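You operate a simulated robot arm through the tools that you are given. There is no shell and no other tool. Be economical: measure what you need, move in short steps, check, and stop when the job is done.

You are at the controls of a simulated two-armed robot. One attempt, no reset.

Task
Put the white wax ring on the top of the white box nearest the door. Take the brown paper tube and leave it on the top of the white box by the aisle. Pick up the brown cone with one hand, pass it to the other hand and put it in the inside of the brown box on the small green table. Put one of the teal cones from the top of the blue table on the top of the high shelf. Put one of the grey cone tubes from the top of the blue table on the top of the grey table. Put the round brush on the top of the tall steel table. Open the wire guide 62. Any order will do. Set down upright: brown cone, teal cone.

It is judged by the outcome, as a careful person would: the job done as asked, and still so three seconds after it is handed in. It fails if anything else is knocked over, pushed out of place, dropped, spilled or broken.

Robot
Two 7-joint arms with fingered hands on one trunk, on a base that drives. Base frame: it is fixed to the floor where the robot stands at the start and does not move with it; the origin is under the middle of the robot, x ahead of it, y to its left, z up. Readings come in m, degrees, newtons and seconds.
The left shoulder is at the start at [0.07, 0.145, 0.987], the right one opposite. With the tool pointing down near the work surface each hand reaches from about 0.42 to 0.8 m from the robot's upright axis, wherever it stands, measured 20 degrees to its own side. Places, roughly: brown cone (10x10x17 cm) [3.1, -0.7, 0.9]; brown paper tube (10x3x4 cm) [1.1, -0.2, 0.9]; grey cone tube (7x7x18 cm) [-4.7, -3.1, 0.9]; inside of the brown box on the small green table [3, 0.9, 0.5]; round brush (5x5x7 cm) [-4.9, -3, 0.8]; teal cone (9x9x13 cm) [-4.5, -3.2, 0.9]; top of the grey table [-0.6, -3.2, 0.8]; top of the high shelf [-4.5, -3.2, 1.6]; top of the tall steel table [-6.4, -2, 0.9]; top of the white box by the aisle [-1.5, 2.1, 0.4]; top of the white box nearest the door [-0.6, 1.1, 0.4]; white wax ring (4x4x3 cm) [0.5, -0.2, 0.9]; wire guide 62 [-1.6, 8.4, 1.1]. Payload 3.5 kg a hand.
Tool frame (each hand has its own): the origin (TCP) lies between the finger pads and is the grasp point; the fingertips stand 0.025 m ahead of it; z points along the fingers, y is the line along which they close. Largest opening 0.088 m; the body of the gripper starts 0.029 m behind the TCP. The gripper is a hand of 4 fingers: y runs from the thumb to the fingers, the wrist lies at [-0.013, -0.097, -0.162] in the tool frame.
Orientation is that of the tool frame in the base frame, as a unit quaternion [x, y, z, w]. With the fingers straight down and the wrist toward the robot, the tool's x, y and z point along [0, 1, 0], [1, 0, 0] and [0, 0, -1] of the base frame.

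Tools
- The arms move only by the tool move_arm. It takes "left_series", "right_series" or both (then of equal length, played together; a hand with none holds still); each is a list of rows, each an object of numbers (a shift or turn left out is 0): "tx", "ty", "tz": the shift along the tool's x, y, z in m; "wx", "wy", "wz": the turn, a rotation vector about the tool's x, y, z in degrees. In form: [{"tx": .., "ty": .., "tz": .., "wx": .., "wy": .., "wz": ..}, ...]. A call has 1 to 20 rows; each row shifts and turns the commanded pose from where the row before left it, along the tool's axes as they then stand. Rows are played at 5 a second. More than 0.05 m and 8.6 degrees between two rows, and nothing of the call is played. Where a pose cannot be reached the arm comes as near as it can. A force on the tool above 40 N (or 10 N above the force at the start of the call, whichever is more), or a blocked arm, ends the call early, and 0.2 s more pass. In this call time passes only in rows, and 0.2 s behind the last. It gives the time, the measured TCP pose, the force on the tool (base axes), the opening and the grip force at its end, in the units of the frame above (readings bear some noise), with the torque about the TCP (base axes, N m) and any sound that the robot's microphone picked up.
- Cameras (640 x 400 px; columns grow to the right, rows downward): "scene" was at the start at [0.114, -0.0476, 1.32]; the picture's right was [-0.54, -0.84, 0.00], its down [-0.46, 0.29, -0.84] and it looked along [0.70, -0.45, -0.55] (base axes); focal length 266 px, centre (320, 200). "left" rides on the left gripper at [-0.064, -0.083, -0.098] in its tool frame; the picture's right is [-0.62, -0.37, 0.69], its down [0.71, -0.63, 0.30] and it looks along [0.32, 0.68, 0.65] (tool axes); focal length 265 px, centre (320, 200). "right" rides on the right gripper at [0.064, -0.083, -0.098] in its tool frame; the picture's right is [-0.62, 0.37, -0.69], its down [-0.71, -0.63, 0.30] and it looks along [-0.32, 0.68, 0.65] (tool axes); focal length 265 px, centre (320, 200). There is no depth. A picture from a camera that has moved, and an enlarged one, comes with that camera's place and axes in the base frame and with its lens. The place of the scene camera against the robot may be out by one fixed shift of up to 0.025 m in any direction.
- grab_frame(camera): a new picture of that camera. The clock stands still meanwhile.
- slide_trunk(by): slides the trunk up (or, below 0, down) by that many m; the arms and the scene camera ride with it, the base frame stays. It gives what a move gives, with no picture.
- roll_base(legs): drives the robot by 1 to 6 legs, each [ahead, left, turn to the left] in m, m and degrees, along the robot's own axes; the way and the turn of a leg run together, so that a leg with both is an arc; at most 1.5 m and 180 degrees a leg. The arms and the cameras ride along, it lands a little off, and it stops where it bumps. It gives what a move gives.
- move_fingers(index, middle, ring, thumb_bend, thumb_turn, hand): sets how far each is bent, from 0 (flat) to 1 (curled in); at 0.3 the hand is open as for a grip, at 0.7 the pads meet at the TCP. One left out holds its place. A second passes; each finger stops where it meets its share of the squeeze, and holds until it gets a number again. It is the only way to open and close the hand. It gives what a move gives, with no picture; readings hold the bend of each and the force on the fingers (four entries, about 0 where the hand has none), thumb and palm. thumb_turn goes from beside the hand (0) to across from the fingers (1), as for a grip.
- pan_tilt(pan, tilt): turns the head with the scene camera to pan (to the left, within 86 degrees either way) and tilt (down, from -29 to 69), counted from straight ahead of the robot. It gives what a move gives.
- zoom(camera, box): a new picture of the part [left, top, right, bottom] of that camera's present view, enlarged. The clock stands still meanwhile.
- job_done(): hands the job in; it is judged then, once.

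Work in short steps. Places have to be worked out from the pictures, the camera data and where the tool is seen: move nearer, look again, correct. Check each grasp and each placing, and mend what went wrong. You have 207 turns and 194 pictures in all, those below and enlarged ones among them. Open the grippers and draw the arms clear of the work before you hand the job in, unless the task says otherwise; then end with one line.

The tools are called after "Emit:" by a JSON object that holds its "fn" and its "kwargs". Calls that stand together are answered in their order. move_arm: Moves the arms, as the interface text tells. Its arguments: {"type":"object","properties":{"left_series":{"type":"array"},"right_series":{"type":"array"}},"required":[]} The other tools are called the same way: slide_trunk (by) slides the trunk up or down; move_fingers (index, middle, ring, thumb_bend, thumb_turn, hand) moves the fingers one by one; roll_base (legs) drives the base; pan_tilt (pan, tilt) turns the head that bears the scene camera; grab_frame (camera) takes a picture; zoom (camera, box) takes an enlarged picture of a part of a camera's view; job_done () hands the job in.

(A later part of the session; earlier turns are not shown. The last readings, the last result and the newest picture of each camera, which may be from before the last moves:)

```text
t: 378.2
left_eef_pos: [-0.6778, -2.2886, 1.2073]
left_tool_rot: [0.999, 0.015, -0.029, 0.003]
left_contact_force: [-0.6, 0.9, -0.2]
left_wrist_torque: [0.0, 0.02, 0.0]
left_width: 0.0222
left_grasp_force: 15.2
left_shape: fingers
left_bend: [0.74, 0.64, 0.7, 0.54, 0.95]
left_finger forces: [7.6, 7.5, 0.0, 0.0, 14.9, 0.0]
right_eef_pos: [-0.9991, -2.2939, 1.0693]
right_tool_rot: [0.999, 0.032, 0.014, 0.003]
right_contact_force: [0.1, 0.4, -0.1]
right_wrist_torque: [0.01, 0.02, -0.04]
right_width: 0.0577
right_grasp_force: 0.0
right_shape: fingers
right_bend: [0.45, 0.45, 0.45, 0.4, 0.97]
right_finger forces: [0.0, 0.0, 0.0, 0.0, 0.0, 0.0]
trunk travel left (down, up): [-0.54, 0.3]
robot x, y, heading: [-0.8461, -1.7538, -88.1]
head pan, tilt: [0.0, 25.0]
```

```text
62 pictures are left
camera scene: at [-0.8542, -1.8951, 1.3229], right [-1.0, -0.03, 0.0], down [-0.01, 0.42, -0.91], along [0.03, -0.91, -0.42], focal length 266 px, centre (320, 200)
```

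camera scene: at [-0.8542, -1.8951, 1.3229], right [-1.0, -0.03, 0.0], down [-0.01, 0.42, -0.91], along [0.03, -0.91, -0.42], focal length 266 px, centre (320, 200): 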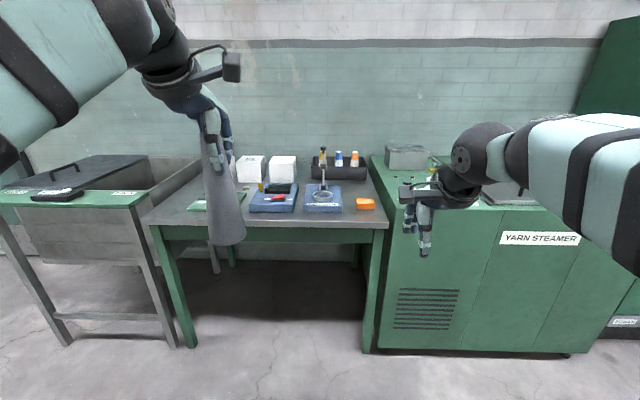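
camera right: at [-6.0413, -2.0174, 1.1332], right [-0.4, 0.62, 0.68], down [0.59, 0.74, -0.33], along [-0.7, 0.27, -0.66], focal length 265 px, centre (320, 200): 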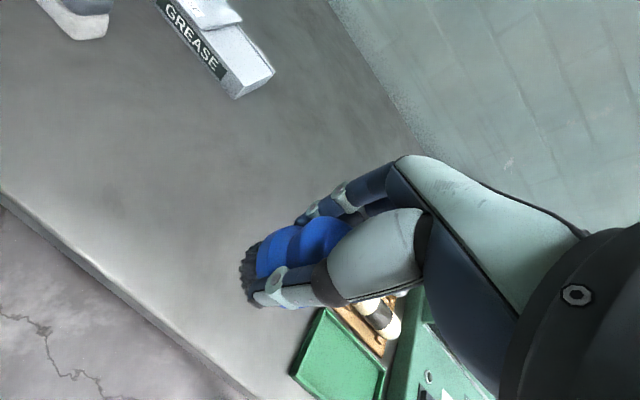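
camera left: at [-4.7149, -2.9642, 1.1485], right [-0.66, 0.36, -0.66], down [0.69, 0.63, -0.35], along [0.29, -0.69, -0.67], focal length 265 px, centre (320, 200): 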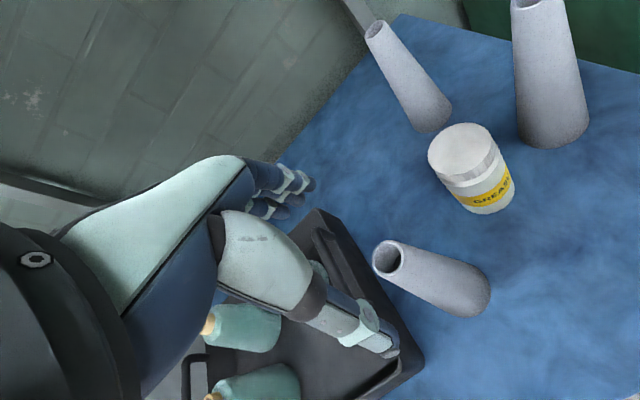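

I'm at the grey table, which has several items with some free strips. I move closer and look down on it.

Emit:
{"fn": "roll_base", "kwargs": {"legs": [[0.36, 0, -1]]}}

Emit:
{"fn": "pan_tilt", "kwargs": {"pan": 5, "tilt": 42}}

Emit:
{"fn": "grab_frame", "kwargs": {"camera": "scene"}}

Emit:
{"fn": "grab_frame", "kwargs": {"camera": "left"}}

```text
t: 380.5
left_eef_pos: [-0.6783, -2.6487, 1.2069]
left_tool_rot: [1.0, 0.008, -0.03, 0.003]
left_contact_force: [-0.1, 0.0, -0.4]
left_wrist_torque: [0.03, -0.01, 0.03]
left_width: 0.0223
left_grasp_force: 14.7
left_shape: fingers
left_bend: [0.74, 0.64, 0.7, 0.54, 0.95]
left_finger forces: [7.7, 7.5, 0.1, 0.2, 15.0, 0.0]
right_eef_pos: [-0.9994, -2.6485, 1.0692]
right_tool_rot: [1.0, 0.023, 0.013, 0.003]
right_contact_force: [1.0, -0.6, -0.2]
right_wrist_torque: [-0.01, -0.02, 0.01]
right_width: 0.0578
right_grasp_force: 0.0
right_shape: fingers
right_bend: [0.45, 0.45, 0.45, 0.4, 0.97]
right_finger forces: [0.0, 0.0, 0.0, 0.0, 0.1, 0.0]
trunk travel left (down, up): [-0.54, 0.3]
robot x, y, heading: [-0.8355, -2.1097, -89.3]
head pan, tilt: [0.0, 25.0]
```

```text
t: 381.3
left_eef_pos: [-0.6778, -2.6481, 1.2078]
left_tool_rot: [1.0, 0.008, -0.03, 0.003]
left_contact_force: [0.0, 0.1, -0.1]
left_wrist_torque: [0.02, -0.03, -0.01]
left_width: 0.022
left_grasp_force: 14.7
left_shape: fingers
left_bend: [0.74, 0.64, 0.7, 0.54, 0.95]
left_finger forces: [7.6, 7.5, 0.1, 0.1, 15.0, 0.0]
right_eef_pos: [-1.0004, -2.6489, 1.0705]
right_tool_rot: [1.0, 0.022, 0.012, 0.003]
right_contact_force: [-0.3, 0.7, 0.1]
right_wrist_torque: [0.03, 0.02, 0.0]
right_width: 0.0577
right_grasp_force: 0.0
right_shape: fingers
right_bend: [0.45, 0.45, 0.45, 0.4, 0.97]
right_finger forces: [0.0, 0.1, 0.0, 0.0, 0.1, 0.1]
trunk travel left (down, up): [-0.54, 0.3]
robot x, y, heading: [-0.8424, -2.1103, -89.3]
head pan, tilt: [5.0, 42.0]
```

```text
61 pictures are left
camera scene: at [-0.8411, -2.2434, 1.2968], right [-0.99, -0.1, 0.0], down [-0.07, 0.67, -0.74], along [0.08, -0.74, -0.67], focal length 266 px, centre (320, 200)
```

scene: 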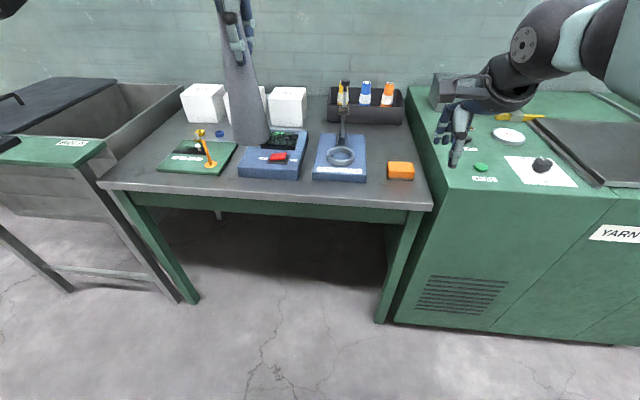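

```text
60 pictures are left
camera left: at [-0.7384, -2.5645, 1.3079], right [-0.66, 0.36, -0.66], down [0.69, 0.64, -0.35], along [0.29, -0.68, -0.67], focal length 265 px, centre (320, 200)
```

left: 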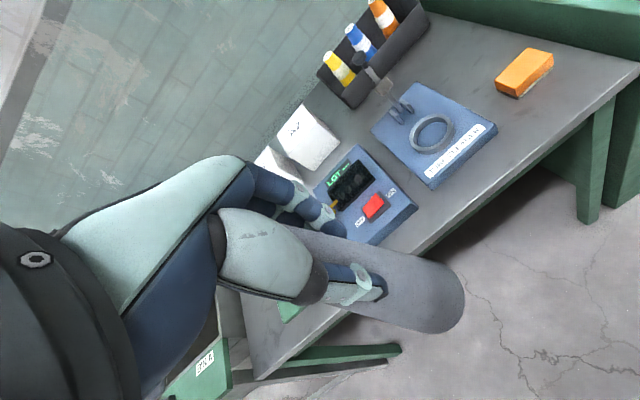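

There is a free rectangle at the table's right-rear, around (-1.0, -3.11), between the blue pad, the orange block and the bottle holder. I raise the right hand, and drive so the left hand can reach it.

Emit:
{"fn": "move_arm", "kwargs": {"right_series": [{"tz": -0.04}, {"tz": -0.04}, {"tz": -0.03}]}}

Emit:
{"fn": "roll_base", "kwargs": {"legs": [[0, -0.29, 0], [0.34, 0, 0]]}}

Emit:
{"fn": "move_arm", "kwargs": {"left_series": [{"ty": 0.04}, {"ty": 0.04}, {"ty": 0.04, "tx": -0.01}]}}

Emit:
{"fn": "pan_tilt", "kwargs": {"pan": 0, "tilt": 42}}

Emit:
{"fn": "grab_frame", "kwargs": {"camera": "scene"}}

Emit:
{"fn": "grab_frame", "kwargs": {"camera": "left"}}

```text
t: 382.1
left_eef_pos: [-0.6788, -2.649, 1.208]
left_tool_rot: [1.0, 0.006, -0.03, 0.003]
left_contact_force: [0.1, -0.5, -0.2]
left_wrist_torque: [0.02, 0.01, 0.01]
left_width: 0.0223
left_grasp_force: 14.8
left_shape: fingers
left_bend: [0.74, 0.64, 0.7, 0.54, 0.95]
left_finger forces: [7.6, 7.6, 0.1, 0.1, 15.1, 0.1]
right_eef_pos: [-1.0023, -2.6493, 1.1801]
right_tool_rot: [1.0, 0.022, 0.014, 0.003]
right_contact_force: [-0.1, -0.5, -0.8]
right_wrist_torque: [-0.02, 0.01, 0.0]
right_width: 0.0577
right_grasp_force: 0.1
right_shape: fingers
right_bend: [0.45, 0.45, 0.45, 0.4, 0.97]
right_finger forces: [0.0, 0.0, 0.0, 0.1, 0.0, 0.0]
trunk travel left (down, up): [-0.54, 0.3]
robot x, y, heading: [-0.8424, -2.114, -89.3]
head pan, tilt: [5.0, 42.0]
```

```text
t: 385.9
left_eef_pos: [-0.9616, -2.9971, 1.2068]
left_tool_rot: [1.0, 0.006, -0.029, 0.004]
left_contact_force: [-0.3, 0.4, -0.3]
left_wrist_torque: [0.01, 0.0, -0.01]
left_width: 0.0219
left_grasp_force: 15.1
left_shape: fingers
left_bend: [0.74, 0.64, 0.7, 0.54, 0.95]
left_finger forces: [7.6, 7.5, 0.1, 0.0, 15.0, 0.0]
right_eef_pos: [-1.2856, -2.996, 1.1806]
right_tool_rot: [1.0, 0.022, 0.013, 0.003]
right_contact_force: [-0.6, 1.1, -0.1]
right_wrist_torque: [0.01, 0.0, -0.01]
right_width: 0.0579
right_grasp_force: 0.1
right_shape: fingers
right_bend: [0.45, 0.45, 0.45, 0.4, 0.97]
right_finger forces: [0.0, 0.0, 0.1, 0.1, 0.0, 0.1]
trunk travel left (down, up): [-0.54, 0.3]
robot x, y, heading: [-1.1195, -2.4586, -89.1]
head pan, tilt: [5.0, 42.0]
```

```text
t: 386.8
left_eef_pos: [-0.9596, -3.0762, 1.1893]
left_tool_rot: [1.0, 0.006, -0.029, 0.004]
left_contact_force: [-1.0, 1.1, 0.4]
left_wrist_torque: [-0.04, 0.01, 0.02]
left_width: 0.0219
left_grasp_force: 14.8
left_shape: fingers
left_bend: [0.74, 0.64, 0.7, 0.54, 0.95]
left_finger forces: [7.1, 7.6, 0.1, 0.0, 14.6, 0.0]
left hand out of reach, approached as far as the arm can: row 2, 3
right_eef_pos: [-1.2862, -2.9946, 1.1819]
right_tool_rot: [1.0, 0.022, 0.014, 0.005]
right_contact_force: [0.6, 0.2, 0.4]
right_wrist_torque: [-0.03, -0.01, -0.02]
right_width: 0.0577
right_grasp_force: 0.1
right_shape: fingers
right_bend: [0.45, 0.45, 0.45, 0.4, 0.97]
right_finger forces: [0.0, 0.0, 0.0, 0.0, 0.0, 0.0]
trunk travel left (down, up): [-0.54, 0.3]
robot x, y, heading: [-1.124, -2.4573, -89.4]
head pan, tilt: [5.0, 42.0]
```

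```text
t: 387.4
left_eef_pos: [-0.9594, -3.0788, 1.1874]
left_tool_rot: [1.0, 0.006, -0.029, 0.003]
left_contact_force: [0.9, -0.9, -0.5]
left_wrist_torque: [0.0, 0.0, 0.03]
left_width: 0.0219
left_grasp_force: 14.3
left_shape: fingers
left_bend: [0.74, 0.64, 0.7, 0.54, 0.95]
left_finger forces: [7.1, 7.5, 0.1, 0.0, 14.6, 0.0]
right_eef_pos: [-1.2864, -2.9967, 1.1802]
right_tool_rot: [1.0, 0.022, 0.013, 0.003]
right_contact_force: [0.7, -0.1, -1.0]
right_wrist_torque: [-0.01, 0.0, 0.02]
right_width: 0.0576
right_grasp_force: 0.0
right_shape: fingers
right_bend: [0.45, 0.45, 0.45, 0.4, 0.97]
right_finger forces: [0.1, 0.0, 0.0, 0.0, 0.1, 0.0]
trunk travel left (down, up): [-0.54, 0.3]
robot x, y, heading: [-1.1215, -2.4557, -89.3]
head pan, tilt: [0.0, 42.0]
```

```text
59 pictures are left
camera scene: at [-1.1307, -2.5911, 1.2967], right [-1.0, -0.01, 0.0], down [-0.01, 0.67, -0.74], along [0.01, -0.74, -0.67], focal length 266 px, centre (320, 200)
```

scene: 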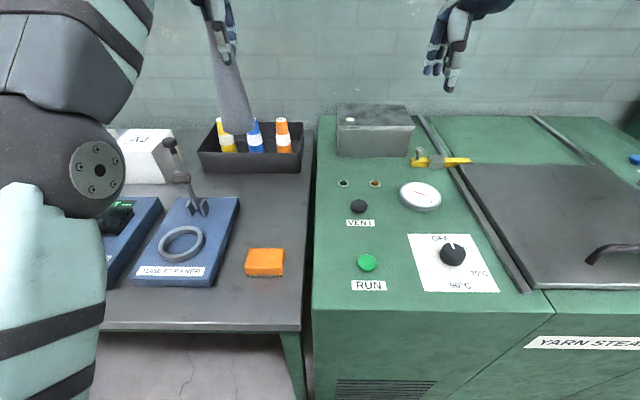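

```text
58 pictures are left
camera left: at [-1.0195, -2.9955, 1.2885], right [-0.66, 0.36, -0.66], down [0.69, 0.64, -0.35], along [0.29, -0.68, -0.67], focal length 265 px, centre (320, 200)
```

left: 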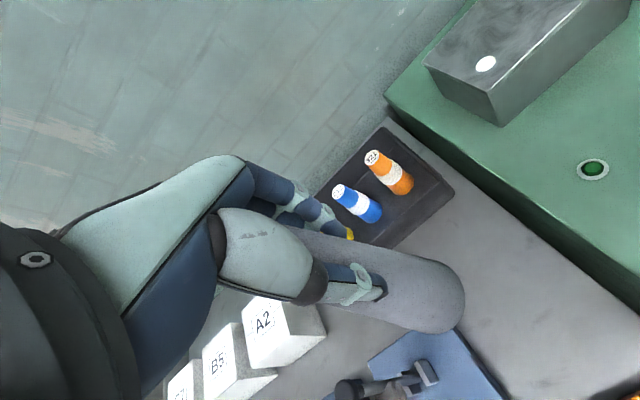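

The free spot centre is (-1.0, -3.11). I shift over it and lower to about 6 cm above the table.

Emit:
{"fn": "move_arm", "kwargs": {"left_series": [{"tz": 0.04, "tx": -0.01}, {"tz": 0.045, "tx": -0.01}, {"tz": 0.045, "tx": -0.006, "ty": 0.015}, {"tz": 0.045, "ty": 0.015}]}}

Emit:
{"fn": "grab_frame", "kwargs": {"camera": "scene"}}

```text
t: 388.4
left_eef_pos: [-0.9965, -3.1131, 1.0136]
left_tool_rot: [1.0, 0.006, -0.03, 0.003]
left_contact_force: [-0.3, -0.6, -0.2]
left_wrist_torque: [0.02, 0.0, 0.02]
left_width: 0.0214
left_grasp_force: 14.2
left_shape: fingers
left_bend: [0.74, 0.64, 0.7, 0.54, 0.95]
left_finger forces: [6.5, 7.4, 0.1, 0.0, 13.9, 0.1]
right_eef_pos: [-1.2862, -2.9971, 1.1793]
right_tool_rot: [1.0, 0.022, 0.013, 0.003]
right_contact_force: [-0.5, 0.2, -0.4]
right_wrist_torque: [0.01, 0.0, 0.01]
right_width: 0.0577
right_grasp_force: 0.1
right_shape: fingers
right_bend: [0.45, 0.45, 0.45, 0.4, 0.97]
right_finger forces: [0.0, 0.0, 0.0, 0.0, 0.0, 0.1]
trunk travel left (down, up): [-0.54, 0.3]
robot x, y, heading: [-1.1217, -2.4579, -89.1]
head pan, tilt: [0.0, 42.0]
```

```text
57 pictures are left
camera scene: at [-1.1305, -2.5925, 1.2966], right [-1.0, -0.01, 0.0], down [-0.01, 0.67, -0.74], along [0.01, -0.74, -0.67], focal length 266 px, centre (320, 200)
```

scene: 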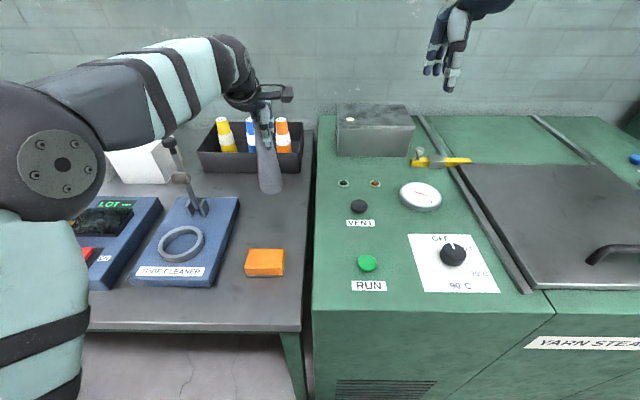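

I lower until contact.

Emit:
{"fn": "move_arm", "kwargs": {"left_series": [{"tz": 0.025}, {"tz": 0.02}, {"tz": 0.01}]}}

Emit:
{"fn": "move_arm", "kwargs": {"left_series": [{"tz": 0.004}, {"tz": 0.004}, {"tz": 0.004}]}}

Emit:
{"fn": "zoom", "kwargs": {"camera": "scene", "box": [200, 100, 340, 230]}}

```text
t: 389.2
left_eef_pos: [-1.0005, -3.1119, 0.9588]
left_tool_rot: [1.0, 0.006, -0.03, 0.003]
left_contact_force: [-0.1, 0.2, -0.4]
left_wrist_torque: [-0.01, -0.02, 0.01]
left_width: 0.0213
left_grasp_force: 14.0
left_shape: fingers
left_bend: [0.74, 0.65, 0.7, 0.54, 0.95]
left_finger forces: [6.5, 7.5, 0.1, 0.0, 14.0, 0.0]
right_eef_pos: [-1.2854, -2.9961, 1.18]
right_tool_rot: [1.0, 0.022, 0.013, 0.003]
right_contact_force: [0.0, -0.2, -0.5]
right_wrist_torque: [0.04, 0.03, -0.02]
right_width: 0.0578
right_grasp_force: 0.0
right_shape: fingers
right_bend: [0.45, 0.45, 0.45, 0.4, 0.97]
right_finger forces: [0.0, 0.1, 0.1, 0.1, 0.0, 0.0]
trunk travel left (down, up): [-0.54, 0.3]
robot x, y, heading: [-1.1223, -2.4612, -89.3]
head pan, tilt: [0.0, 42.0]
```

```text
t: 390.0
left_eef_pos: [-1.0003, -3.1102, 0.9477]
left_tool_rot: [1.0, 0.006, -0.03, 0.003]
left_contact_force: [-0.2, 0.0, -0.8]
left_wrist_torque: [0.01, 0.04, -0.01]
left_width: 0.0211
left_grasp_force: 14.3
left_shape: fingers
left_bend: [0.74, 0.65, 0.7, 0.54, 0.95]
left_finger forces: [6.6, 7.4, 0.1, 0.0, 13.9, 0.0]
right_eef_pos: [-1.2864, -2.997, 1.1803]
right_tool_rot: [1.0, 0.021, 0.014, 0.003]
right_contact_force: [0.1, 1.0, 0.1]
right_wrist_torque: [-0.03, 0.0, 0.01]
right_width: 0.0578
right_grasp_force: 0.0
right_shape: fingers
right_bend: [0.45, 0.45, 0.45, 0.4, 0.97]
right_finger forces: [0.0, 0.0, 0.0, 0.0, 0.0, 0.0]
trunk travel left (down, up): [-0.54, 0.3]
robot x, y, heading: [-1.1241, -2.4634, -89.3]
head pan, tilt: [0.0, 42.0]
```

```text
3.08 times, centred on (270, 165) of scene
camera zoom: at [-1.1307, -2.5913, 1.2967], right [-1.0, -0.01, 0.0], down [-0.01, 0.67, -0.74], along [0.01, -0.74, -0.67], focal length 818 px, centre (474, 308)
```

zoom: 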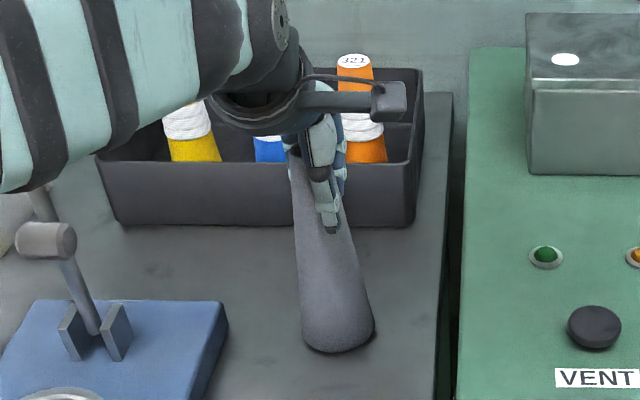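

Emit:
{"fn": "move_arm", "kwargs": {"left_series": [{"tz": 0.004}, {"tz": 0.004}, {"tz": 0.003}]}}

Emit:
{"fn": "move_arm", "kwargs": {"left_series": [{"tz": 0.003}, {"tz": 0.003}]}}

```text
t: 390.8
left_eef_pos: [-1.0027, -3.1097, 0.9429]
left_tool_rot: [0.999, 0.005, -0.03, 0.009]
left_contact_force: [-2.6, -2.5, 23.3]
left_wrist_torque: [-0.03, -0.05, -0.02]
left_width: 0.0212
left_grasp_force: 19.6
left_shape: fingers
left_bend: [0.75, 0.64, 0.7, 0.55, 0.94]
left_finger forces: [9.7, 11.3, 0.2, 0.1, 18.4, 0.0]
right_eef_pos: [-1.2882, -2.9929, 1.1823]
right_tool_rot: [1.0, 0.021, 0.013, 0.005]
right_contact_force: [-0.8, -0.6, 1.1]
right_wrist_torque: [0.01, 0.01, -0.01]
right_width: 0.0577
right_grasp_force: 0.1
right_shape: fingers
right_bend: [0.45, 0.45, 0.45, 0.4, 0.97]
right_finger forces: [0.1, 0.0, 0.0, 0.0, 0.0, 0.1]
trunk travel left (down, up): [-0.54, 0.3]
robot x, y, heading: [-1.121, -2.4577, -89.4]
head pan, tilt: [0.0, 42.0]
```

```text
t: 391.4
left_eef_pos: [-1.0033, -3.1105, 0.9394]
left_tool_rot: [0.999, 0.005, -0.029, 0.013]
left_contact_force: [-3.4, -4.7, 30.3]
left_wrist_torque: [-0.26, 0.01, 0.01]
left_width: 0.0194
left_grasp_force: 22.4
left_shape: fingers
left_bend: [0.75, 0.64, 0.7, 0.57, 0.94]
left_finger forces: [12.0, 13.0, 1.0, 0.0, 19.2, 0.1]
right_eef_pos: [-1.2884, -2.9918, 1.1835]
right_tool_rot: [1.0, 0.022, 0.014, 0.005]
right_contact_force: [0.4, 0.5, -0.8]
right_wrist_torque: [-0.02, -0.01, -0.01]
right_width: 0.0577
right_grasp_force: 0.1
right_shape: fingers
right_bend: [0.45, 0.45, 0.45, 0.4, 0.97]
right_finger forces: [0.0, 0.0, 0.1, 0.1, 0.0, 0.0]
trunk travel left (down, up): [-0.54, 0.3]
robot x, y, heading: [-1.1212, -2.4576, -89.4]
head pan, tilt: [0.0, 42.0]
```

Firm contact (30 N). I relieve it a few mm, then open gently and check before rising.

Emit:
{"fn": "move_arm", "kwargs": {"left_series": [{"tz": -0.004}, {"tz": -0.003}]}}

Emit:
{"fn": "move_fingers", "kwargs": {"hand": "left", "index": 0.52, "middle": 0.52, "ring": 0.52, "thumb_bend": 0.47}}

Emit:
{"fn": "zoom", "kwargs": {"camera": "scene", "box": [200, 100, 340, 230]}}

```text
t: 392.0
left_eef_pos: [-1.0035, -3.1114, 0.9376]
left_tool_rot: [1.0, 0.006, -0.029, 0.006]
left_contact_force: [-4.2, -2.9, 18.6]
left_wrist_torque: [-0.54, 0.1, -0.08]
left_width: 0.019
left_grasp_force: 21.5
left_shape: fingers
left_bend: [0.75, 0.63, 0.69, 0.57, 0.94]
left_finger forces: [11.4, 12.3, 1.2, 0.1, 17.8, 0.0]
right_eef_pos: [-1.2885, -2.9938, 1.1809]
right_tool_rot: [1.0, 0.022, 0.013, 0.004]
right_contact_force: [-0.6, 0.4, 0.0]
right_wrist_torque: [0.02, 0.03, 0.03]
right_width: 0.0576
right_grasp_force: 0.1
right_shape: fingers
right_bend: [0.45, 0.45, 0.45, 0.4, 0.97]
right_finger forces: [0.0, 0.1, 0.0, 0.0, 0.0, 0.0]
trunk travel left (down, up): [-0.54, 0.3]
robot x, y, heading: [-1.1211, -2.4557, -89.3]
head pan, tilt: [0.0, 42.0]
```

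```text
t: 393.0
left_eef_pos: [-1.0017, -3.1105, 0.9374]
left_tool_rot: [1.0, 0.005, -0.03, 0.003]
left_contact_force: [0.1, 1.2, 0.0]
left_wrist_torque: [-0.02, -0.02, -0.04]
left_width: 0.0421
left_grasp_force: 0.0
left_shape: fingers
left_bend: [0.52, 0.52, 0.52, 0.47, 0.97]
left_finger forces: [0.0, 0.1, 0.0, 0.0, 0.2, 0.0]
right_eef_pos: [-1.2863, -2.9963, 1.1805]
right_tool_rot: [1.0, 0.022, 0.013, 0.004]
right_contact_force: [0.6, -0.2, 0.2]
right_wrist_torque: [-0.01, -0.01, 0.01]
right_width: 0.0577
right_grasp_force: 0.0
right_shape: fingers
right_bend: [0.45, 0.45, 0.45, 0.4, 0.97]
right_finger forces: [0.0, 0.1, 0.0, 0.1, 0.1, 0.1]
trunk travel left (down, up): [-0.54, 0.3]
robot x, y, heading: [-1.1188, -2.4578, -89.4]
head pan, tilt: [0.0, 42.0]
```

```text
3.08 times, centred on (270, 165) of scene
camera zoom: at [-1.1308, -2.5908, 1.2967], right [-1.0, -0.01, 0.0], down [-0.01, 0.67, -0.74], along [0.01, -0.74, -0.67], focal length 818 px, centre (474, 308)
```

zoom: 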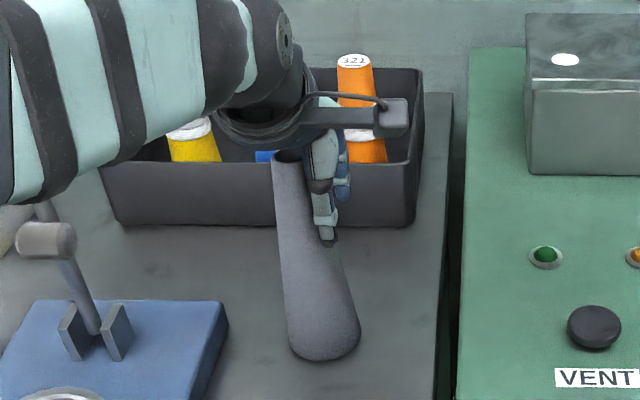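

The tube is standing upright by itself. I open wider and withdraw straight up.

Emit:
{"fn": "move_fingers", "kwargs": {"hand": "left", "index": 0.32, "middle": 0.32, "ring": 0.32, "thumb_bend": 0.32}}

Emit:
{"fn": "move_arm", "kwargs": {"left_series": [{"tz": -0.02}, {"tz": -0.04}, {"tz": -0.05}, {"tz": -0.05}, {"tz": -0.04, "ty": -0.02}]}}

Emit:
{"fn": "grab_frame", "kwargs": {"camera": "scene"}}

```text
t: 394.0
left_eef_pos: [-1.0009, -3.111, 0.9374]
left_tool_rot: [1.0, 0.006, -0.03, 0.003]
left_contact_force: [0.4, 0.2, 0.3]
left_wrist_torque: [0.03, 0.02, 0.0]
left_width: 0.0801
left_grasp_force: 0.0
left_shape: fingers
left_bend: [0.32, 0.32, 0.32, 0.32, 0.97]
left_finger forces: [0.0, 0.0, 0.0, 0.0, 0.0, 0.0]
right_eef_pos: [-1.286, -2.996, 1.1794]
right_tool_rot: [1.0, 0.022, 0.013, 0.003]
right_contact_force: [0.2, -0.1, -0.7]
right_wrist_torque: [-0.01, 0.0, 0.05]
right_width: 0.0582
right_grasp_force: 0.0
right_shape: fingers
right_bend: [0.45, 0.45, 0.45, 0.4, 0.97]
right_finger forces: [0.0, 0.1, 0.0, 0.1, 0.0, 0.0]
trunk travel left (down, up): [-0.54, 0.3]
robot x, y, heading: [-1.1187, -2.4549, -89.1]
head pan, tilt: [0.0, 42.0]
```

```text
t: 395.2
left_eef_pos: [-0.9884, -3.0851, 1.1397]
left_tool_rot: [1.0, 0.006, -0.028, 0.004]
left_contact_force: [0.6, -0.7, 1.2]
left_wrist_torque: [-0.03, 0.03, 0.0]
left_width: 0.0802
left_grasp_force: 0.1
left_shape: fingers
left_bend: [0.32, 0.32, 0.32, 0.32, 0.97]
left_finger forces: [0.1, 0.0, 0.1, 0.0, 0.0, 0.1]
right_eef_pos: [-1.2848, -2.9931, 1.1825]
right_tool_rot: [1.0, 0.022, 0.013, 0.005]
right_contact_force: [-0.3, 0.0, 0.1]
right_wrist_torque: [-0.01, -0.04, -0.01]
right_width: 0.0575
right_grasp_force: 0.0
right_shape: fingers
right_bend: [0.45, 0.45, 0.45, 0.4, 0.97]
right_finger forces: [0.1, 0.0, 0.1, 0.1, 0.0, 0.0]
trunk travel left (down, up): [-0.54, 0.3]
robot x, y, heading: [-1.1218, -2.4598, -89.6]
head pan, tilt: [0.0, 42.0]
```

```text
54 pictures are left
camera scene: at [-1.1308, -2.589, 1.2969], right [-1.0, -0.01, 0.0], down [-0.01, 0.67, -0.74], along [0.01, -0.74, -0.67], focal length 266 px, centre (320, 200)
```

scene: 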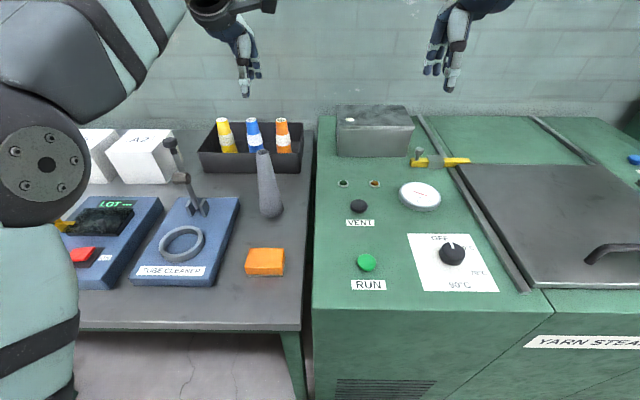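

The grey tube stands on the grey table. Last job: the brown cone on the wooden bench at +x. I back out, turn left and drive over.

Emit:
{"fn": "roll_base", "kwargs": {"legs": [[-0.8, 0, 0], [0, 0, 89.5], [1.5, 0.2, 0], [1.4, 0.25, 0]]}}

Emit:
{"fn": "pan_tilt", "kwargs": {"pan": 15, "tilt": 15}}

Emit:
{"fn": "grab_frame", "kwargs": {"camera": "scene"}}

```text
refused: leg 3 is longer than a leg can be; nothing moved
```

```text
t: 396.1
left_eef_pos: [-0.9882, -3.0871, 1.1375]
left_tool_rot: [1.0, 0.006, -0.03, 0.003]
left_contact_force: [-1.0, -0.2, -0.2]
left_wrist_torque: [0.02, -0.01, -0.01]
left_width: 0.0801
left_grasp_force: 0.0
left_shape: fingers
left_bend: [0.32, 0.32, 0.32, 0.32, 0.97]
left_finger forces: [0.1, 0.0, 0.1, 0.0, 0.1, 0.0]
right_eef_pos: [-1.2865, -2.996, 1.1809]
right_tool_rot: [1.0, 0.022, 0.013, 0.003]
right_contact_force: [-0.4, -0.3, 1.1]
right_wrist_torque: [-0.04, -0.02, 0.0]
right_width: 0.0576
right_grasp_force: 0.2
right_shape: fingers
right_bend: [0.45, 0.45, 0.45, 0.4, 0.97]
right_finger forces: [0.0, 0.0, 0.0, 0.1, 0.0, 0.1]
trunk travel left (down, up): [-0.54, 0.3]
robot x, y, heading: [-1.1232, -2.4581, -89.1]
head pan, tilt: [15.0, 15.0]
```

```text
53 pictures are left
camera scene: at [-1.1065, -2.5974, 1.3391], right [-0.96, -0.27, 0.0], down [-0.07, 0.25, -0.97], along [0.26, -0.93, -0.26], focal length 266 px, centre (320, 200)
```

scene: 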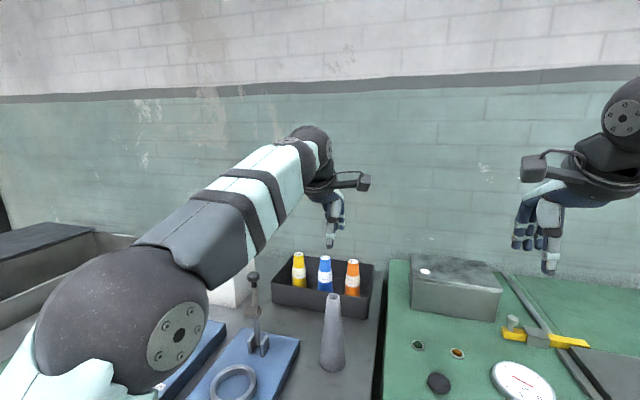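

The leg was a little too long, so I shorten it. This view also confirms the grey tube standing upright.

Emit:
{"fn": "roll_base", "kwargs": {"legs": [[-0.8, 0, 0], [0, 0, 89.5], [1.4, 0.2, 0], [1.4, 0.25, 0]]}}

Emit:
{"fn": "grab_frame", "kwargs": {"camera": "scene"}}

```text
t: 417.6
left_eef_pos: [2.3228, -1.1546, 1.1381]
left_tool_rot: [0.716, 0.698, -0.019, 0.022]
left_contact_force: [-0.2, 0.7, -0.5]
left_wrist_torque: [-0.01, 0.05, -0.01]
left_width: 0.08
left_grasp_force: 0.2
left_shape: fingers
left_bend: [0.32, 0.32, 0.32, 0.32, 0.97]
left_finger forces: [0.0, 0.0, 0.1, 0.0, 0.0, 0.1]
right_eef_pos: [2.2214, -1.4493, 1.1789]
right_tool_rot: [0.705, 0.709, 0.011, -0.007]
right_contact_force: [0.3, -0.3, -0.6]
right_wrist_torque: [-0.01, -0.01, 0.05]
right_width: 0.0577
right_grasp_force: 0.0
right_shape: fingers
right_bend: [0.45, 0.45, 0.45, 0.4, 0.97]
right_finger forces: [0.1, 0.0, 0.0, 0.0, 0.1, 0.1]
trunk travel left (down, up): [-0.54, 0.3]
robot x, y, heading: [1.6903, -1.2649, -1.5]
head pan, tilt: [15.0, 15.0]
```

```text
52 pictures are left
camera scene: at [1.819, -1.2428, 1.3392], right [0.23, -0.97, 0.0], down [-0.25, -0.06, -0.97], along [0.94, 0.23, -0.26], focal length 266 px, centre (320, 200)
```

scene: 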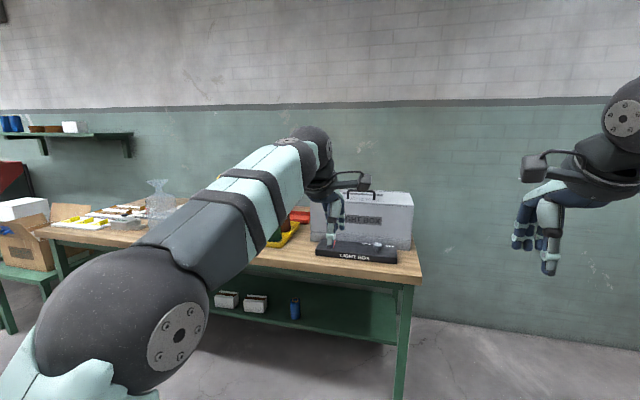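

The bench front edge is at x≈2.55. I retract the left hand a bit and drive up opposite y≈-0.75 to look at the items.

Emit:
{"fn": "move_arm", "kwargs": {"left_series": [{"ty": -0.04, "tz": -0.02}, {"ty": -0.04, "tz": -0.02, "tx": 0.02}, {"ty": -0.04, "tz": -0.02, "tx": 0.02}]}}

Emit:
{"fn": "roll_base", "kwargs": {"legs": [[0.2, 0.5, 1.5], [0.25, 0, 0]]}}

Emit:
{"fn": "pan_tilt", "kwargs": {"pan": 0, "tilt": 30}}

Emit:
{"fn": "grab_frame", "kwargs": {"camera": "scene"}}

```text
t: 418.4
left_eef_pos: [2.2033, -1.1102, 1.1945]
left_tool_rot: [0.72, 0.693, -0.018, 0.023]
left_contact_force: [-0.9, 1.7, 0.1]
left_wrist_torque: [-0.04, -0.03, 0.01]
left_width: 0.0805
left_grasp_force: 0.0
left_shape: fingers
left_bend: [0.32, 0.32, 0.32, 0.32, 0.98]
left_finger forces: [0.0, 0.1, 0.0, 0.1, 0.0, 0.1]
right_eef_pos: [2.2203, -1.4488, 1.1805]
right_tool_rot: [0.705, 0.709, 0.011, -0.006]
right_contact_force: [-0.2, 0.4, -0.1]
right_wrist_torque: [0.02, -0.01, 0.01]
right_width: 0.0577
right_grasp_force: 0.1
right_shape: fingers
right_bend: [0.45, 0.45, 0.45, 0.4, 0.97]
right_finger forces: [0.0, 0.1, 0.0, 0.0, 0.0, 0.0]
trunk travel left (down, up): [-0.54, 0.3]
robot x, y, heading: [1.6871, -1.2608, -1.6]
head pan, tilt: [15.0, 15.0]
```

```text
t: 423.0
left_eef_pos: [2.6508, -0.5954, 1.1945]
left_tool_rot: [0.708, 0.706, -0.018, 0.024]
left_contact_force: [-0.3, -0.1, -0.5]
left_wrist_torque: [0.0, -0.01, 0.02]
left_width: 0.0805
left_grasp_force: 0.2
left_shape: fingers
left_bend: [0.32, 0.32, 0.32, 0.32, 0.98]
left_finger forces: [0.0, 0.0, 0.0, 0.1, 0.0, 0.0]
right_eef_pos: [2.6775, -0.9345, 1.1794]
right_tool_rot: [0.696, 0.718, 0.012, -0.007]
right_contact_force: [0.0, -0.5, 0.8]
right_wrist_torque: [-0.02, -0.04, 0.01]
right_width: 0.058
right_grasp_force: 0.1
right_shape: fingers
right_bend: [0.45, 0.45, 0.45, 0.4, 0.97]
right_finger forces: [0.0, 0.0, 0.0, 0.1, 0.0, 0.0]
trunk travel left (down, up): [-0.54, 0.3]
robot x, y, heading: [2.1409, -0.7629, -0.2]
head pan, tilt: [15.0, 15.0]
```

```text
t: 423.7
left_eef_pos: [2.6511, -0.5963, 1.1939]
left_tool_rot: [0.707, 0.706, -0.019, 0.024]
left_contact_force: [-0.1, -0.3, -0.1]
left_wrist_torque: [-0.03, -0.01, 0.0]
left_width: 0.0805
left_grasp_force: 0.1
left_shape: fingers
left_bend: [0.32, 0.32, 0.32, 0.32, 0.98]
left_finger forces: [0.0, 0.0, 0.1, 0.0, 0.0, 0.0]
right_eef_pos: [2.6767, -0.9337, 1.1809]
right_tool_rot: [0.696, 0.718, 0.011, -0.007]
right_contact_force: [0.6, 0.0, -0.8]
right_wrist_torque: [0.03, 0.0, -0.01]
right_width: 0.0576
right_grasp_force: 0.0
right_shape: fingers
right_bend: [0.45, 0.45, 0.45, 0.4, 0.97]
right_finger forces: [0.0, 0.1, 0.0, 0.0, 0.0, 0.0]
trunk travel left (down, up): [-0.54, 0.3]
robot x, y, heading: [2.1377, -0.7608, -0.1]
head pan, tilt: [0.0, 30.0]
```

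```text
51 pictures are left
camera scene: at [2.2705, -0.7616, 1.3151], right [0.0, -1.0, 0.0], down [-0.5, 0.0, -0.87], along [0.87, 0.0, -0.5], focal length 266 px, centre (320, 200)
```

scene: 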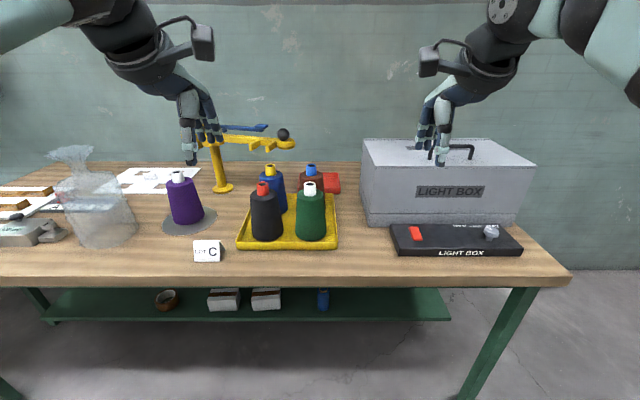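

The brown cone is at the back-right of the yellow tray, at about [2.95, -0.74]. Before planning the hand-over I look at the box on the small green table.

Emit:
{"fn": "pan_tilt", "kwargs": {"pan": 62, "tilt": 28}}

Emit:
{"fn": "grab_frame", "kwargs": {"camera": "scene"}}

```text
t: 425.1
left_eef_pos: [2.6522, -0.5954, 1.1942]
left_tool_rot: [0.707, 0.706, -0.019, 0.024]
left_contact_force: [0.7, 0.1, -0.3]
left_wrist_torque: [-0.01, 0.03, -0.02]
left_width: 0.0803
left_grasp_force: 0.1
left_shape: fingers
left_bend: [0.32, 0.32, 0.32, 0.32, 0.98]
left_finger forces: [0.1, 0.1, 0.0, 0.1, 0.0, 0.0]
right_eef_pos: [2.6762, -0.9337, 1.1806]
right_tool_rot: [0.697, 0.717, 0.011, -0.006]
right_contact_force: [-0.7, -0.6, 0.0]
right_wrist_torque: [-0.01, 0.01, 0.0]
right_width: 0.0579
right_grasp_force: 0.1
right_shape: fingers
right_bend: [0.45, 0.45, 0.45, 0.4, 0.97]
right_finger forces: [0.0, 0.0, 0.0, 0.0, 0.0, 0.1]
trunk travel left (down, up): [-0.54, 0.3]
robot x, y, heading: [2.142, -0.7637, -0.1]
head pan, tilt: [62.0, 28.0]
```

```text
50 pictures are left
camera scene: at [2.2229, -0.6812, 1.3182], right [0.88, -0.47, 0.0], down [-0.22, -0.41, -0.88], along [0.42, 0.78, -0.47], focal length 266 px, centre (320, 200)
```

scene: 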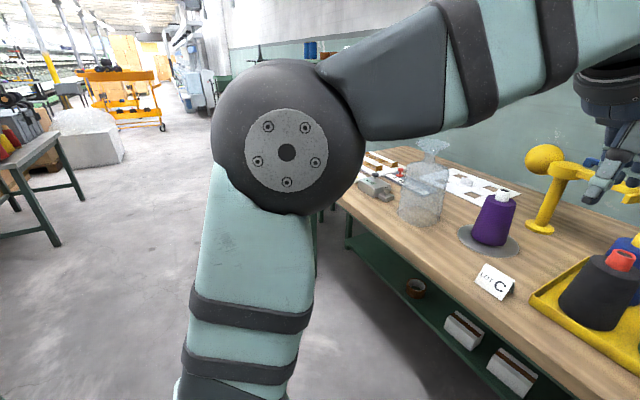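

The arm hides it; I'll view the box later. I raise the trunk 0.1, move in to bring the right hand over the brown cone, and look.

Emit:
{"fn": "slide_trunk", "kwargs": {"by": 0.1}}

Emit:
{"fn": "roll_base", "kwargs": {"legs": [[0.0, 0.21, 0], [0.22, 0, 0]]}}

Emit:
{"fn": "pan_tilt", "kwargs": {"pan": -15, "tilt": 40}}

Emit:
{"fn": "grab_frame", "kwargs": {"camera": "scene"}}

Emit:
{"fn": "grab_frame", "kwargs": {"camera": "right"}}

```text
t: 426.4
left_eef_pos: [2.6514, -0.5956, 1.2941]
left_tool_rot: [0.707, 0.706, -0.019, 0.024]
left_contact_force: [-0.4, 0.4, -0.6]
left_wrist_torque: [0.0, -0.02, 0.04]
left_width: 0.0805
left_grasp_force: 0.1
left_shape: fingers
left_bend: [0.32, 0.32, 0.32, 0.32, 0.98]
left_finger forces: [0.0, 0.0, 0.0, 0.1, 0.1, 0.1]
right_eef_pos: [2.6771, -0.9341, 1.2806]
right_tool_rot: [0.697, 0.717, 0.011, -0.006]
right_contact_force: [0.6, 0.7, 0.0]
right_wrist_torque: [-0.03, -0.01, -0.03]
right_width: 0.0578
right_grasp_force: 0.1
right_shape: fingers
right_bend: [0.45, 0.45, 0.45, 0.4, 0.97]
right_finger forces: [0.0, 0.0, 0.0, 0.1, 0.0, 0.0]
trunk travel left (down, up): [-0.64, 0.2]
robot x, y, heading: [2.1426, -0.7614, 0.0]
head pan, tilt: [62.0, 28.0]
```

```text
t: 429.3
left_eef_pos: [2.8688, -0.3886, 1.2949]
left_tool_rot: [0.708, 0.706, -0.018, 0.024]
left_contact_force: [-0.2, -0.1, -0.7]
left_wrist_torque: [0.02, 0.01, -0.03]
left_width: 0.0803
left_grasp_force: 0.1
left_shape: fingers
left_bend: [0.32, 0.32, 0.32, 0.32, 0.98]
left_finger forces: [0.1, 0.1, 0.1, 0.0, 0.0, 0.0]
right_eef_pos: [2.8952, -0.7267, 1.2823]
right_tool_rot: [0.696, 0.718, 0.012, -0.006]
right_contact_force: [-0.8, 0.0, 0.0]
right_wrist_torque: [0.0, 0.0, -0.02]
right_width: 0.0575
right_grasp_force: 0.1
right_shape: fingers
right_bend: [0.45, 0.45, 0.45, 0.4, 0.97]
right_finger forces: [0.1, 0.0, 0.1, 0.1, 0.0, 0.0]
trunk travel left (down, up): [-0.64, 0.2]
robot x, y, heading: [2.3603, -0.5545, -0.1]
head pan, tilt: [62.0, 28.0]
```

```text
t: 430.8
left_eef_pos: [2.8706, -0.3884, 1.2941]
left_tool_rot: [0.708, 0.706, -0.019, 0.024]
left_contact_force: [0.1, -0.9, -0.3]
left_wrist_torque: [-0.02, -0.01, -0.04]
left_width: 0.0802
left_grasp_force: 0.1
left_shape: fingers
left_bend: [0.32, 0.32, 0.32, 0.32, 0.98]
left_finger forces: [0.0, 0.0, 0.0, 0.0, 0.1, 0.0]
right_eef_pos: [2.8956, -0.7264, 1.2804]
right_tool_rot: [0.696, 0.718, 0.011, -0.007]
right_contact_force: [0.4, -0.6, -0.7]
right_wrist_torque: [0.0, -0.01, -0.01]
right_width: 0.0577
right_grasp_force: 0.0
right_shape: fingers
right_bend: [0.45, 0.45, 0.45, 0.4, 0.97]
right_finger forces: [0.0, 0.0, 0.1, 0.0, 0.0, 0.0]
trunk travel left (down, up): [-0.64, 0.2]
robot x, y, heading: [2.3561, -0.5535, -0.5]
head pan, tilt: [-15.0, 40.0]
```

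```text
49 pictures are left
camera scene: at [2.4812, -0.5762, 1.3997], right [-0.26, -0.97, 0.0], down [-0.62, 0.17, -0.77], along [0.74, -0.2, -0.64], focal length 266 px, centre (320, 200)
```

scene: 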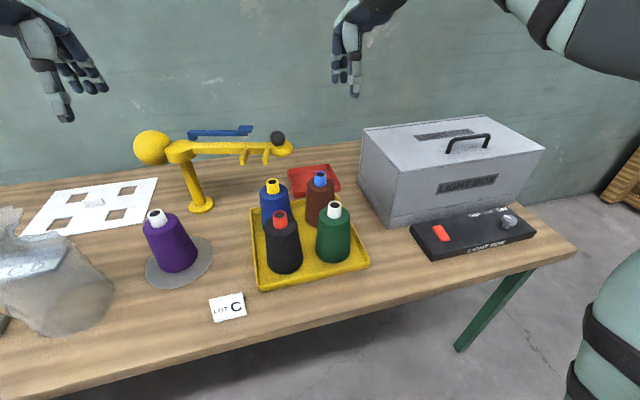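

```text
48 pictures are left
camera right: at [2.8097, -0.6686, 1.3814], right [0.38, -0.63, 0.68], down [-0.61, -0.72, -0.33], along [0.7, -0.29, -0.66], focal length 265 px, centre (320, 200)
```

right: 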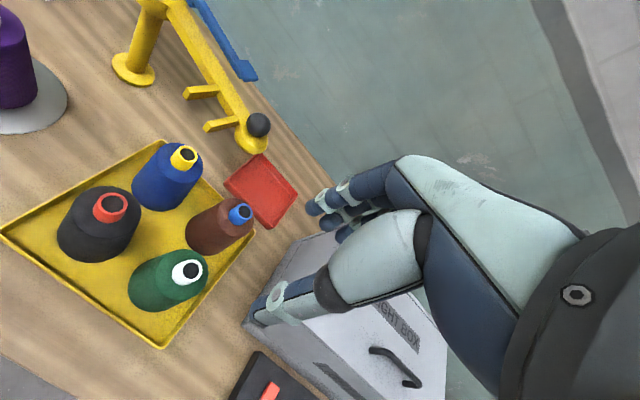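

The brown cone's tip triangulates to [3.067, -0.733, 0.973]. I open the right hand, go down to z≈1.10, then forward over the cone.

Emit:
{"fn": "move_fingers", "kwargs": {"hand": "right", "index": 0.3, "middle": 0.3, "ring": 0.3, "thumb_bend": 0.3}}

Emit:
{"fn": "move_arm", "kwargs": {"right_series": [{"tz": 0.045}, {"tz": 0.045}, {"tz": 0.045}, {"tz": 0.045}, {"ty": 0.043, "tx": -0.003}, {"ty": 0.043, "tx": -0.003}, {"ty": 0.043, "tx": -0.003}, {"ty": 0.042, "tx": -0.003}, {"tz": 0.04}]}}

Emit:
{"fn": "grab_frame", "kwargs": {"camera": "right"}}

```text
t: 431.8
left_eef_pos: [2.8707, -0.389, 1.2943]
left_tool_rot: [0.707, 0.706, -0.018, 0.023]
left_contact_force: [-0.3, 0.0, -0.4]
left_wrist_torque: [0.02, 0.0, -0.01]
left_width: 0.0802
left_grasp_force: 0.0
left_shape: fingers
left_bend: [0.32, 0.32, 0.32, 0.32, 0.98]
left_finger forces: [0.1, 0.1, 0.1, 0.0, 0.0, 0.0]
right_eef_pos: [2.8958, -0.7264, 1.2805]
right_tool_rot: [0.697, 0.717, 0.011, -0.007]
right_contact_force: [0.1, -0.7, -0.5]
right_wrist_torque: [0.01, 0.02, -0.01]
right_width: 0.0844
right_grasp_force: 0.0
right_shape: fingers
right_bend: [0.3, 0.3, 0.3, 0.3, 0.97]
right_finger forces: [0.0, 0.0, 0.1, 0.0, 0.1, 0.0]
trunk travel left (down, up): [-0.64, 0.2]
robot x, y, heading: [2.3618, -0.5561, 0.1]
head pan, tilt: [-15.0, 40.0]
```

```text
t: 433.8
left_eef_pos: [2.8703, -0.3884, 1.295]
left_tool_rot: [0.708, 0.705, -0.018, 0.023]
left_contact_force: [-0.7, -0.7, 0.0]
left_wrist_torque: [-0.02, 0.02, -0.04]
left_width: 0.08
left_grasp_force: 0.0
left_shape: fingers
left_bend: [0.32, 0.32, 0.32, 0.32, 0.98]
left_finger forces: [0.0, 0.0, 0.1, 0.1, 0.0, 0.0]
right_eef_pos: [3.069, -0.7275, 1.061]
right_tool_rot: [0.697, 0.717, 0.011, -0.008]
right_contact_force: [-0.3, 0.7, -0.1]
right_wrist_torque: [0.01, 0.0, 0.0]
right_width: 0.0845
right_grasp_force: 0.1
right_shape: fingers
right_bend: [0.3, 0.3, 0.3, 0.3, 0.97]
right_finger forces: [0.0, 0.0, 0.0, 0.1, 0.0, 0.0]
trunk travel left (down, up): [-0.64, 0.2]
robot x, y, heading: [2.3528, -0.5533, -0.3]
head pan, tilt: [-15.0, 40.0]
```

```text
47 pictures are left
camera right: at [2.9823, -0.6689, 1.1621], right [0.38, -0.63, 0.68], down [-0.61, -0.72, -0.33], along [0.7, -0.29, -0.66], focal length 265 px, centre (320, 200)
```

right: 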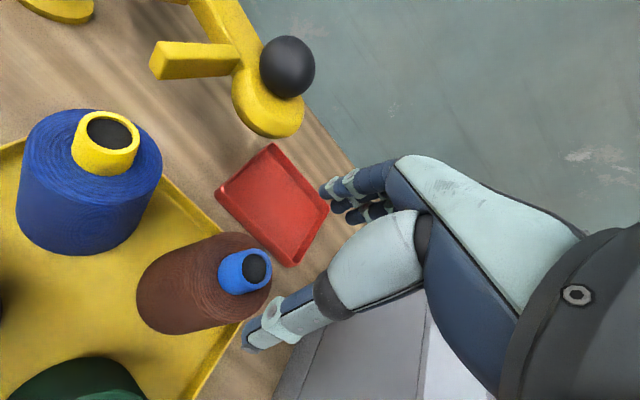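

Aligned within a few mm, with the reel arm about 3 cm to the left of the fingers. I descend straight to z≈0.925.

Emit:
{"fn": "move_arm", "kwargs": {"right_series": [{"tz": 0.04, "tx": -0.004}, {"tz": 0.04}, {"tz": 0.03}, {"tz": 0.025}]}}

Emit:
{"fn": "grab_frame", "kwargs": {"camera": "right"}}

Emit:
{"fn": "zoom", "kwargs": {"camera": "scene", "box": [220, 120, 400, 290]}}

```text
t: 434.8
left_eef_pos: [2.8706, -0.3868, 1.2942]
left_tool_rot: [0.707, 0.706, -0.018, 0.023]
left_contact_force: [0.6, 0.2, -0.3]
left_wrist_torque: [0.0, 0.04, -0.01]
left_width: 0.0803
left_grasp_force: 0.1
left_shape: fingers
left_bend: [0.32, 0.32, 0.32, 0.32, 0.98]
left_finger forces: [0.1, 0.0, 0.0, 0.0, 0.0, 0.0]
right_eef_pos: [3.0698, -0.727, 0.9302]
right_tool_rot: [0.696, 0.718, 0.013, -0.004]
right_contact_force: [2.9, 2.1, 6.1]
right_wrist_torque: [0.01, -0.1, 0.02]
right_width: 0.0889
right_grasp_force: 3.4
right_shape: fingers
right_bend: [0.28, 0.3, 0.3, 0.29, 0.97]
right_finger forces: [6.6, 0.0, 0.1, 0.1, 1.2, 0.1]
trunk travel left (down, up): [-0.64, 0.2]
robot x, y, heading: [2.3593, -0.5581, 0.0]
head pan, tilt: [-15.0, 40.0]
```

```text
46 pictures are left
camera right: at [2.9827, -0.6687, 1.03], right [0.38, -0.63, 0.68], down [-0.6, -0.73, -0.33], along [0.7, -0.29, -0.65], focal length 265 px, centre (320, 200)
```

right: 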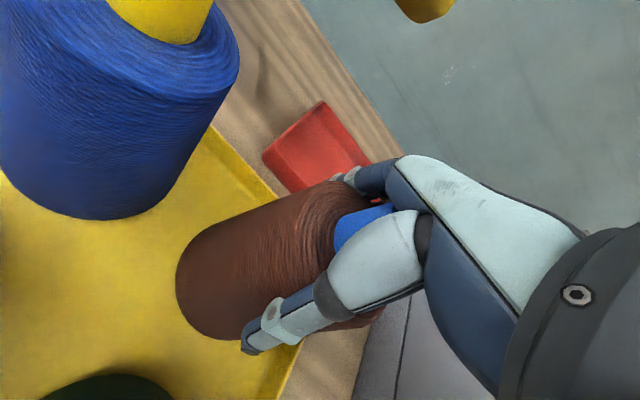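

```text
2.35 times, centred on (310, 205) of scene
camera zoom: at [2.4815, -0.5753, 1.3998], right [-0.26, -0.97, 0.0], down [-0.62, 0.17, -0.77], along [0.74, -0.2, -0.64], focal length 626 px, centre (344, 188)
```

zoom: 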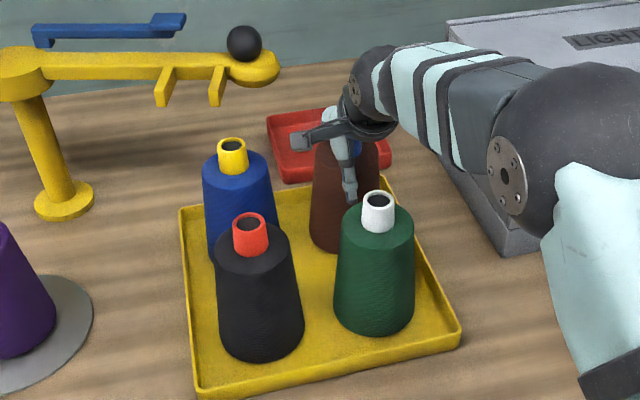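

The cone body is nearly as wide as the opening here; the fingers already straddle it. I close.

Emit:
{"fn": "move_fingers", "kwargs": {"hand": "right", "index": 0.5, "middle": 0.5, "ring": 0.5, "thumb_bend": 0.48}}

Emit:
{"fn": "slide_trunk", "kwargs": {"by": 0.05}}

Emit:
{"fn": "zoom", "kwargs": {"camera": "scene", "box": [220, 120, 400, 290]}}

```text
t: 435.8
left_eef_pos: [2.869, -0.3872, 1.294]
left_tool_rot: [0.708, 0.706, -0.019, 0.024]
left_contact_force: [0.1, 0.2, 0.3]
left_wrist_torque: [0.02, -0.03, 0.02]
left_width: 0.0802
left_grasp_force: 0.1
left_shape: fingers
left_bend: [0.32, 0.32, 0.32, 0.32, 0.98]
left_finger forces: [0.0, 0.0, 0.0, 0.0, 0.1, 0.0]
right_eef_pos: [3.0684, -0.7273, 0.9305]
right_tool_rot: [0.696, 0.718, 0.012, -0.005]
right_contact_force: [5.6, 0.8, 10.6]
right_wrist_torque: [-0.06, -0.41, 0.07]
right_width: 0.0764
right_grasp_force: 26.2
right_shape: fingers
right_bend: [0.36, 0.4, 0.42, 0.37, 0.95]
right_finger forces: [14.6, 7.4, 6.0, 0.0, 23.6, 0.0]
trunk travel left (down, up): [-0.64, 0.2]
robot x, y, heading: [2.361, -0.5536, 0.1]
head pan, tilt: [-15.0, 40.0]
```

```text
t: 436.7
left_eef_pos: [2.8712, -0.3897, 1.3429]
left_tool_rot: [0.708, 0.706, -0.02, 0.023]
left_contact_force: [-0.1, 0.0, 1.2]
left_wrist_torque: [0.01, 0.0, 0.01]
left_width: 0.0802
left_grasp_force: 0.1
left_shape: fingers
left_bend: [0.32, 0.32, 0.32, 0.32, 0.98]
left_finger forces: [0.0, 0.1, 0.0, 0.0, 0.1, 0.0]
right_eef_pos: [3.0692, -0.7294, 0.9762]
right_tool_rot: [0.697, 0.717, 0.009, -0.009]
right_contact_force: [-0.1, 0.1, -5.2]
right_wrist_torque: [0.05, 0.0, 0.01]
right_width: 0.0755
right_grasp_force: 23.2
right_shape: fingers
right_bend: [0.38, 0.42, 0.43, 0.36, 0.95]
right_finger forces: [11.3, 6.2, 4.9, 0.0, 24.2, 0.1]
trunk travel left (down, up): [-0.69, 0.15]
robot x, y, heading: [2.3616, -0.5546, -0.2]
head pan, tilt: [-15.0, 40.0]
```

```text
2.35 times, centred on (310, 205) of scene
camera zoom: at [2.4834, -0.5768, 1.4494], right [-0.26, -0.97, 0.0], down [-0.62, 0.17, -0.76], along [0.74, -0.2, -0.64], focal length 626 px, centre (344, 188)
```

zoom: 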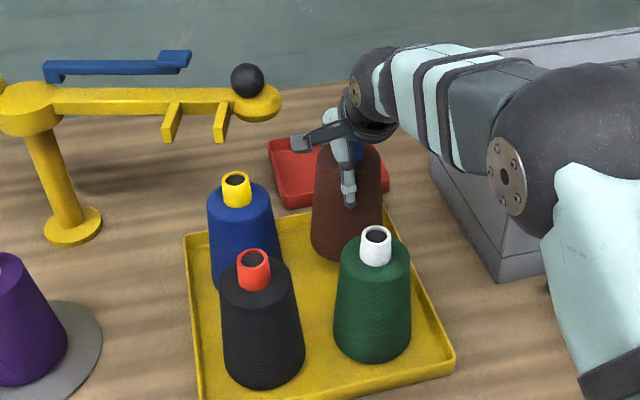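

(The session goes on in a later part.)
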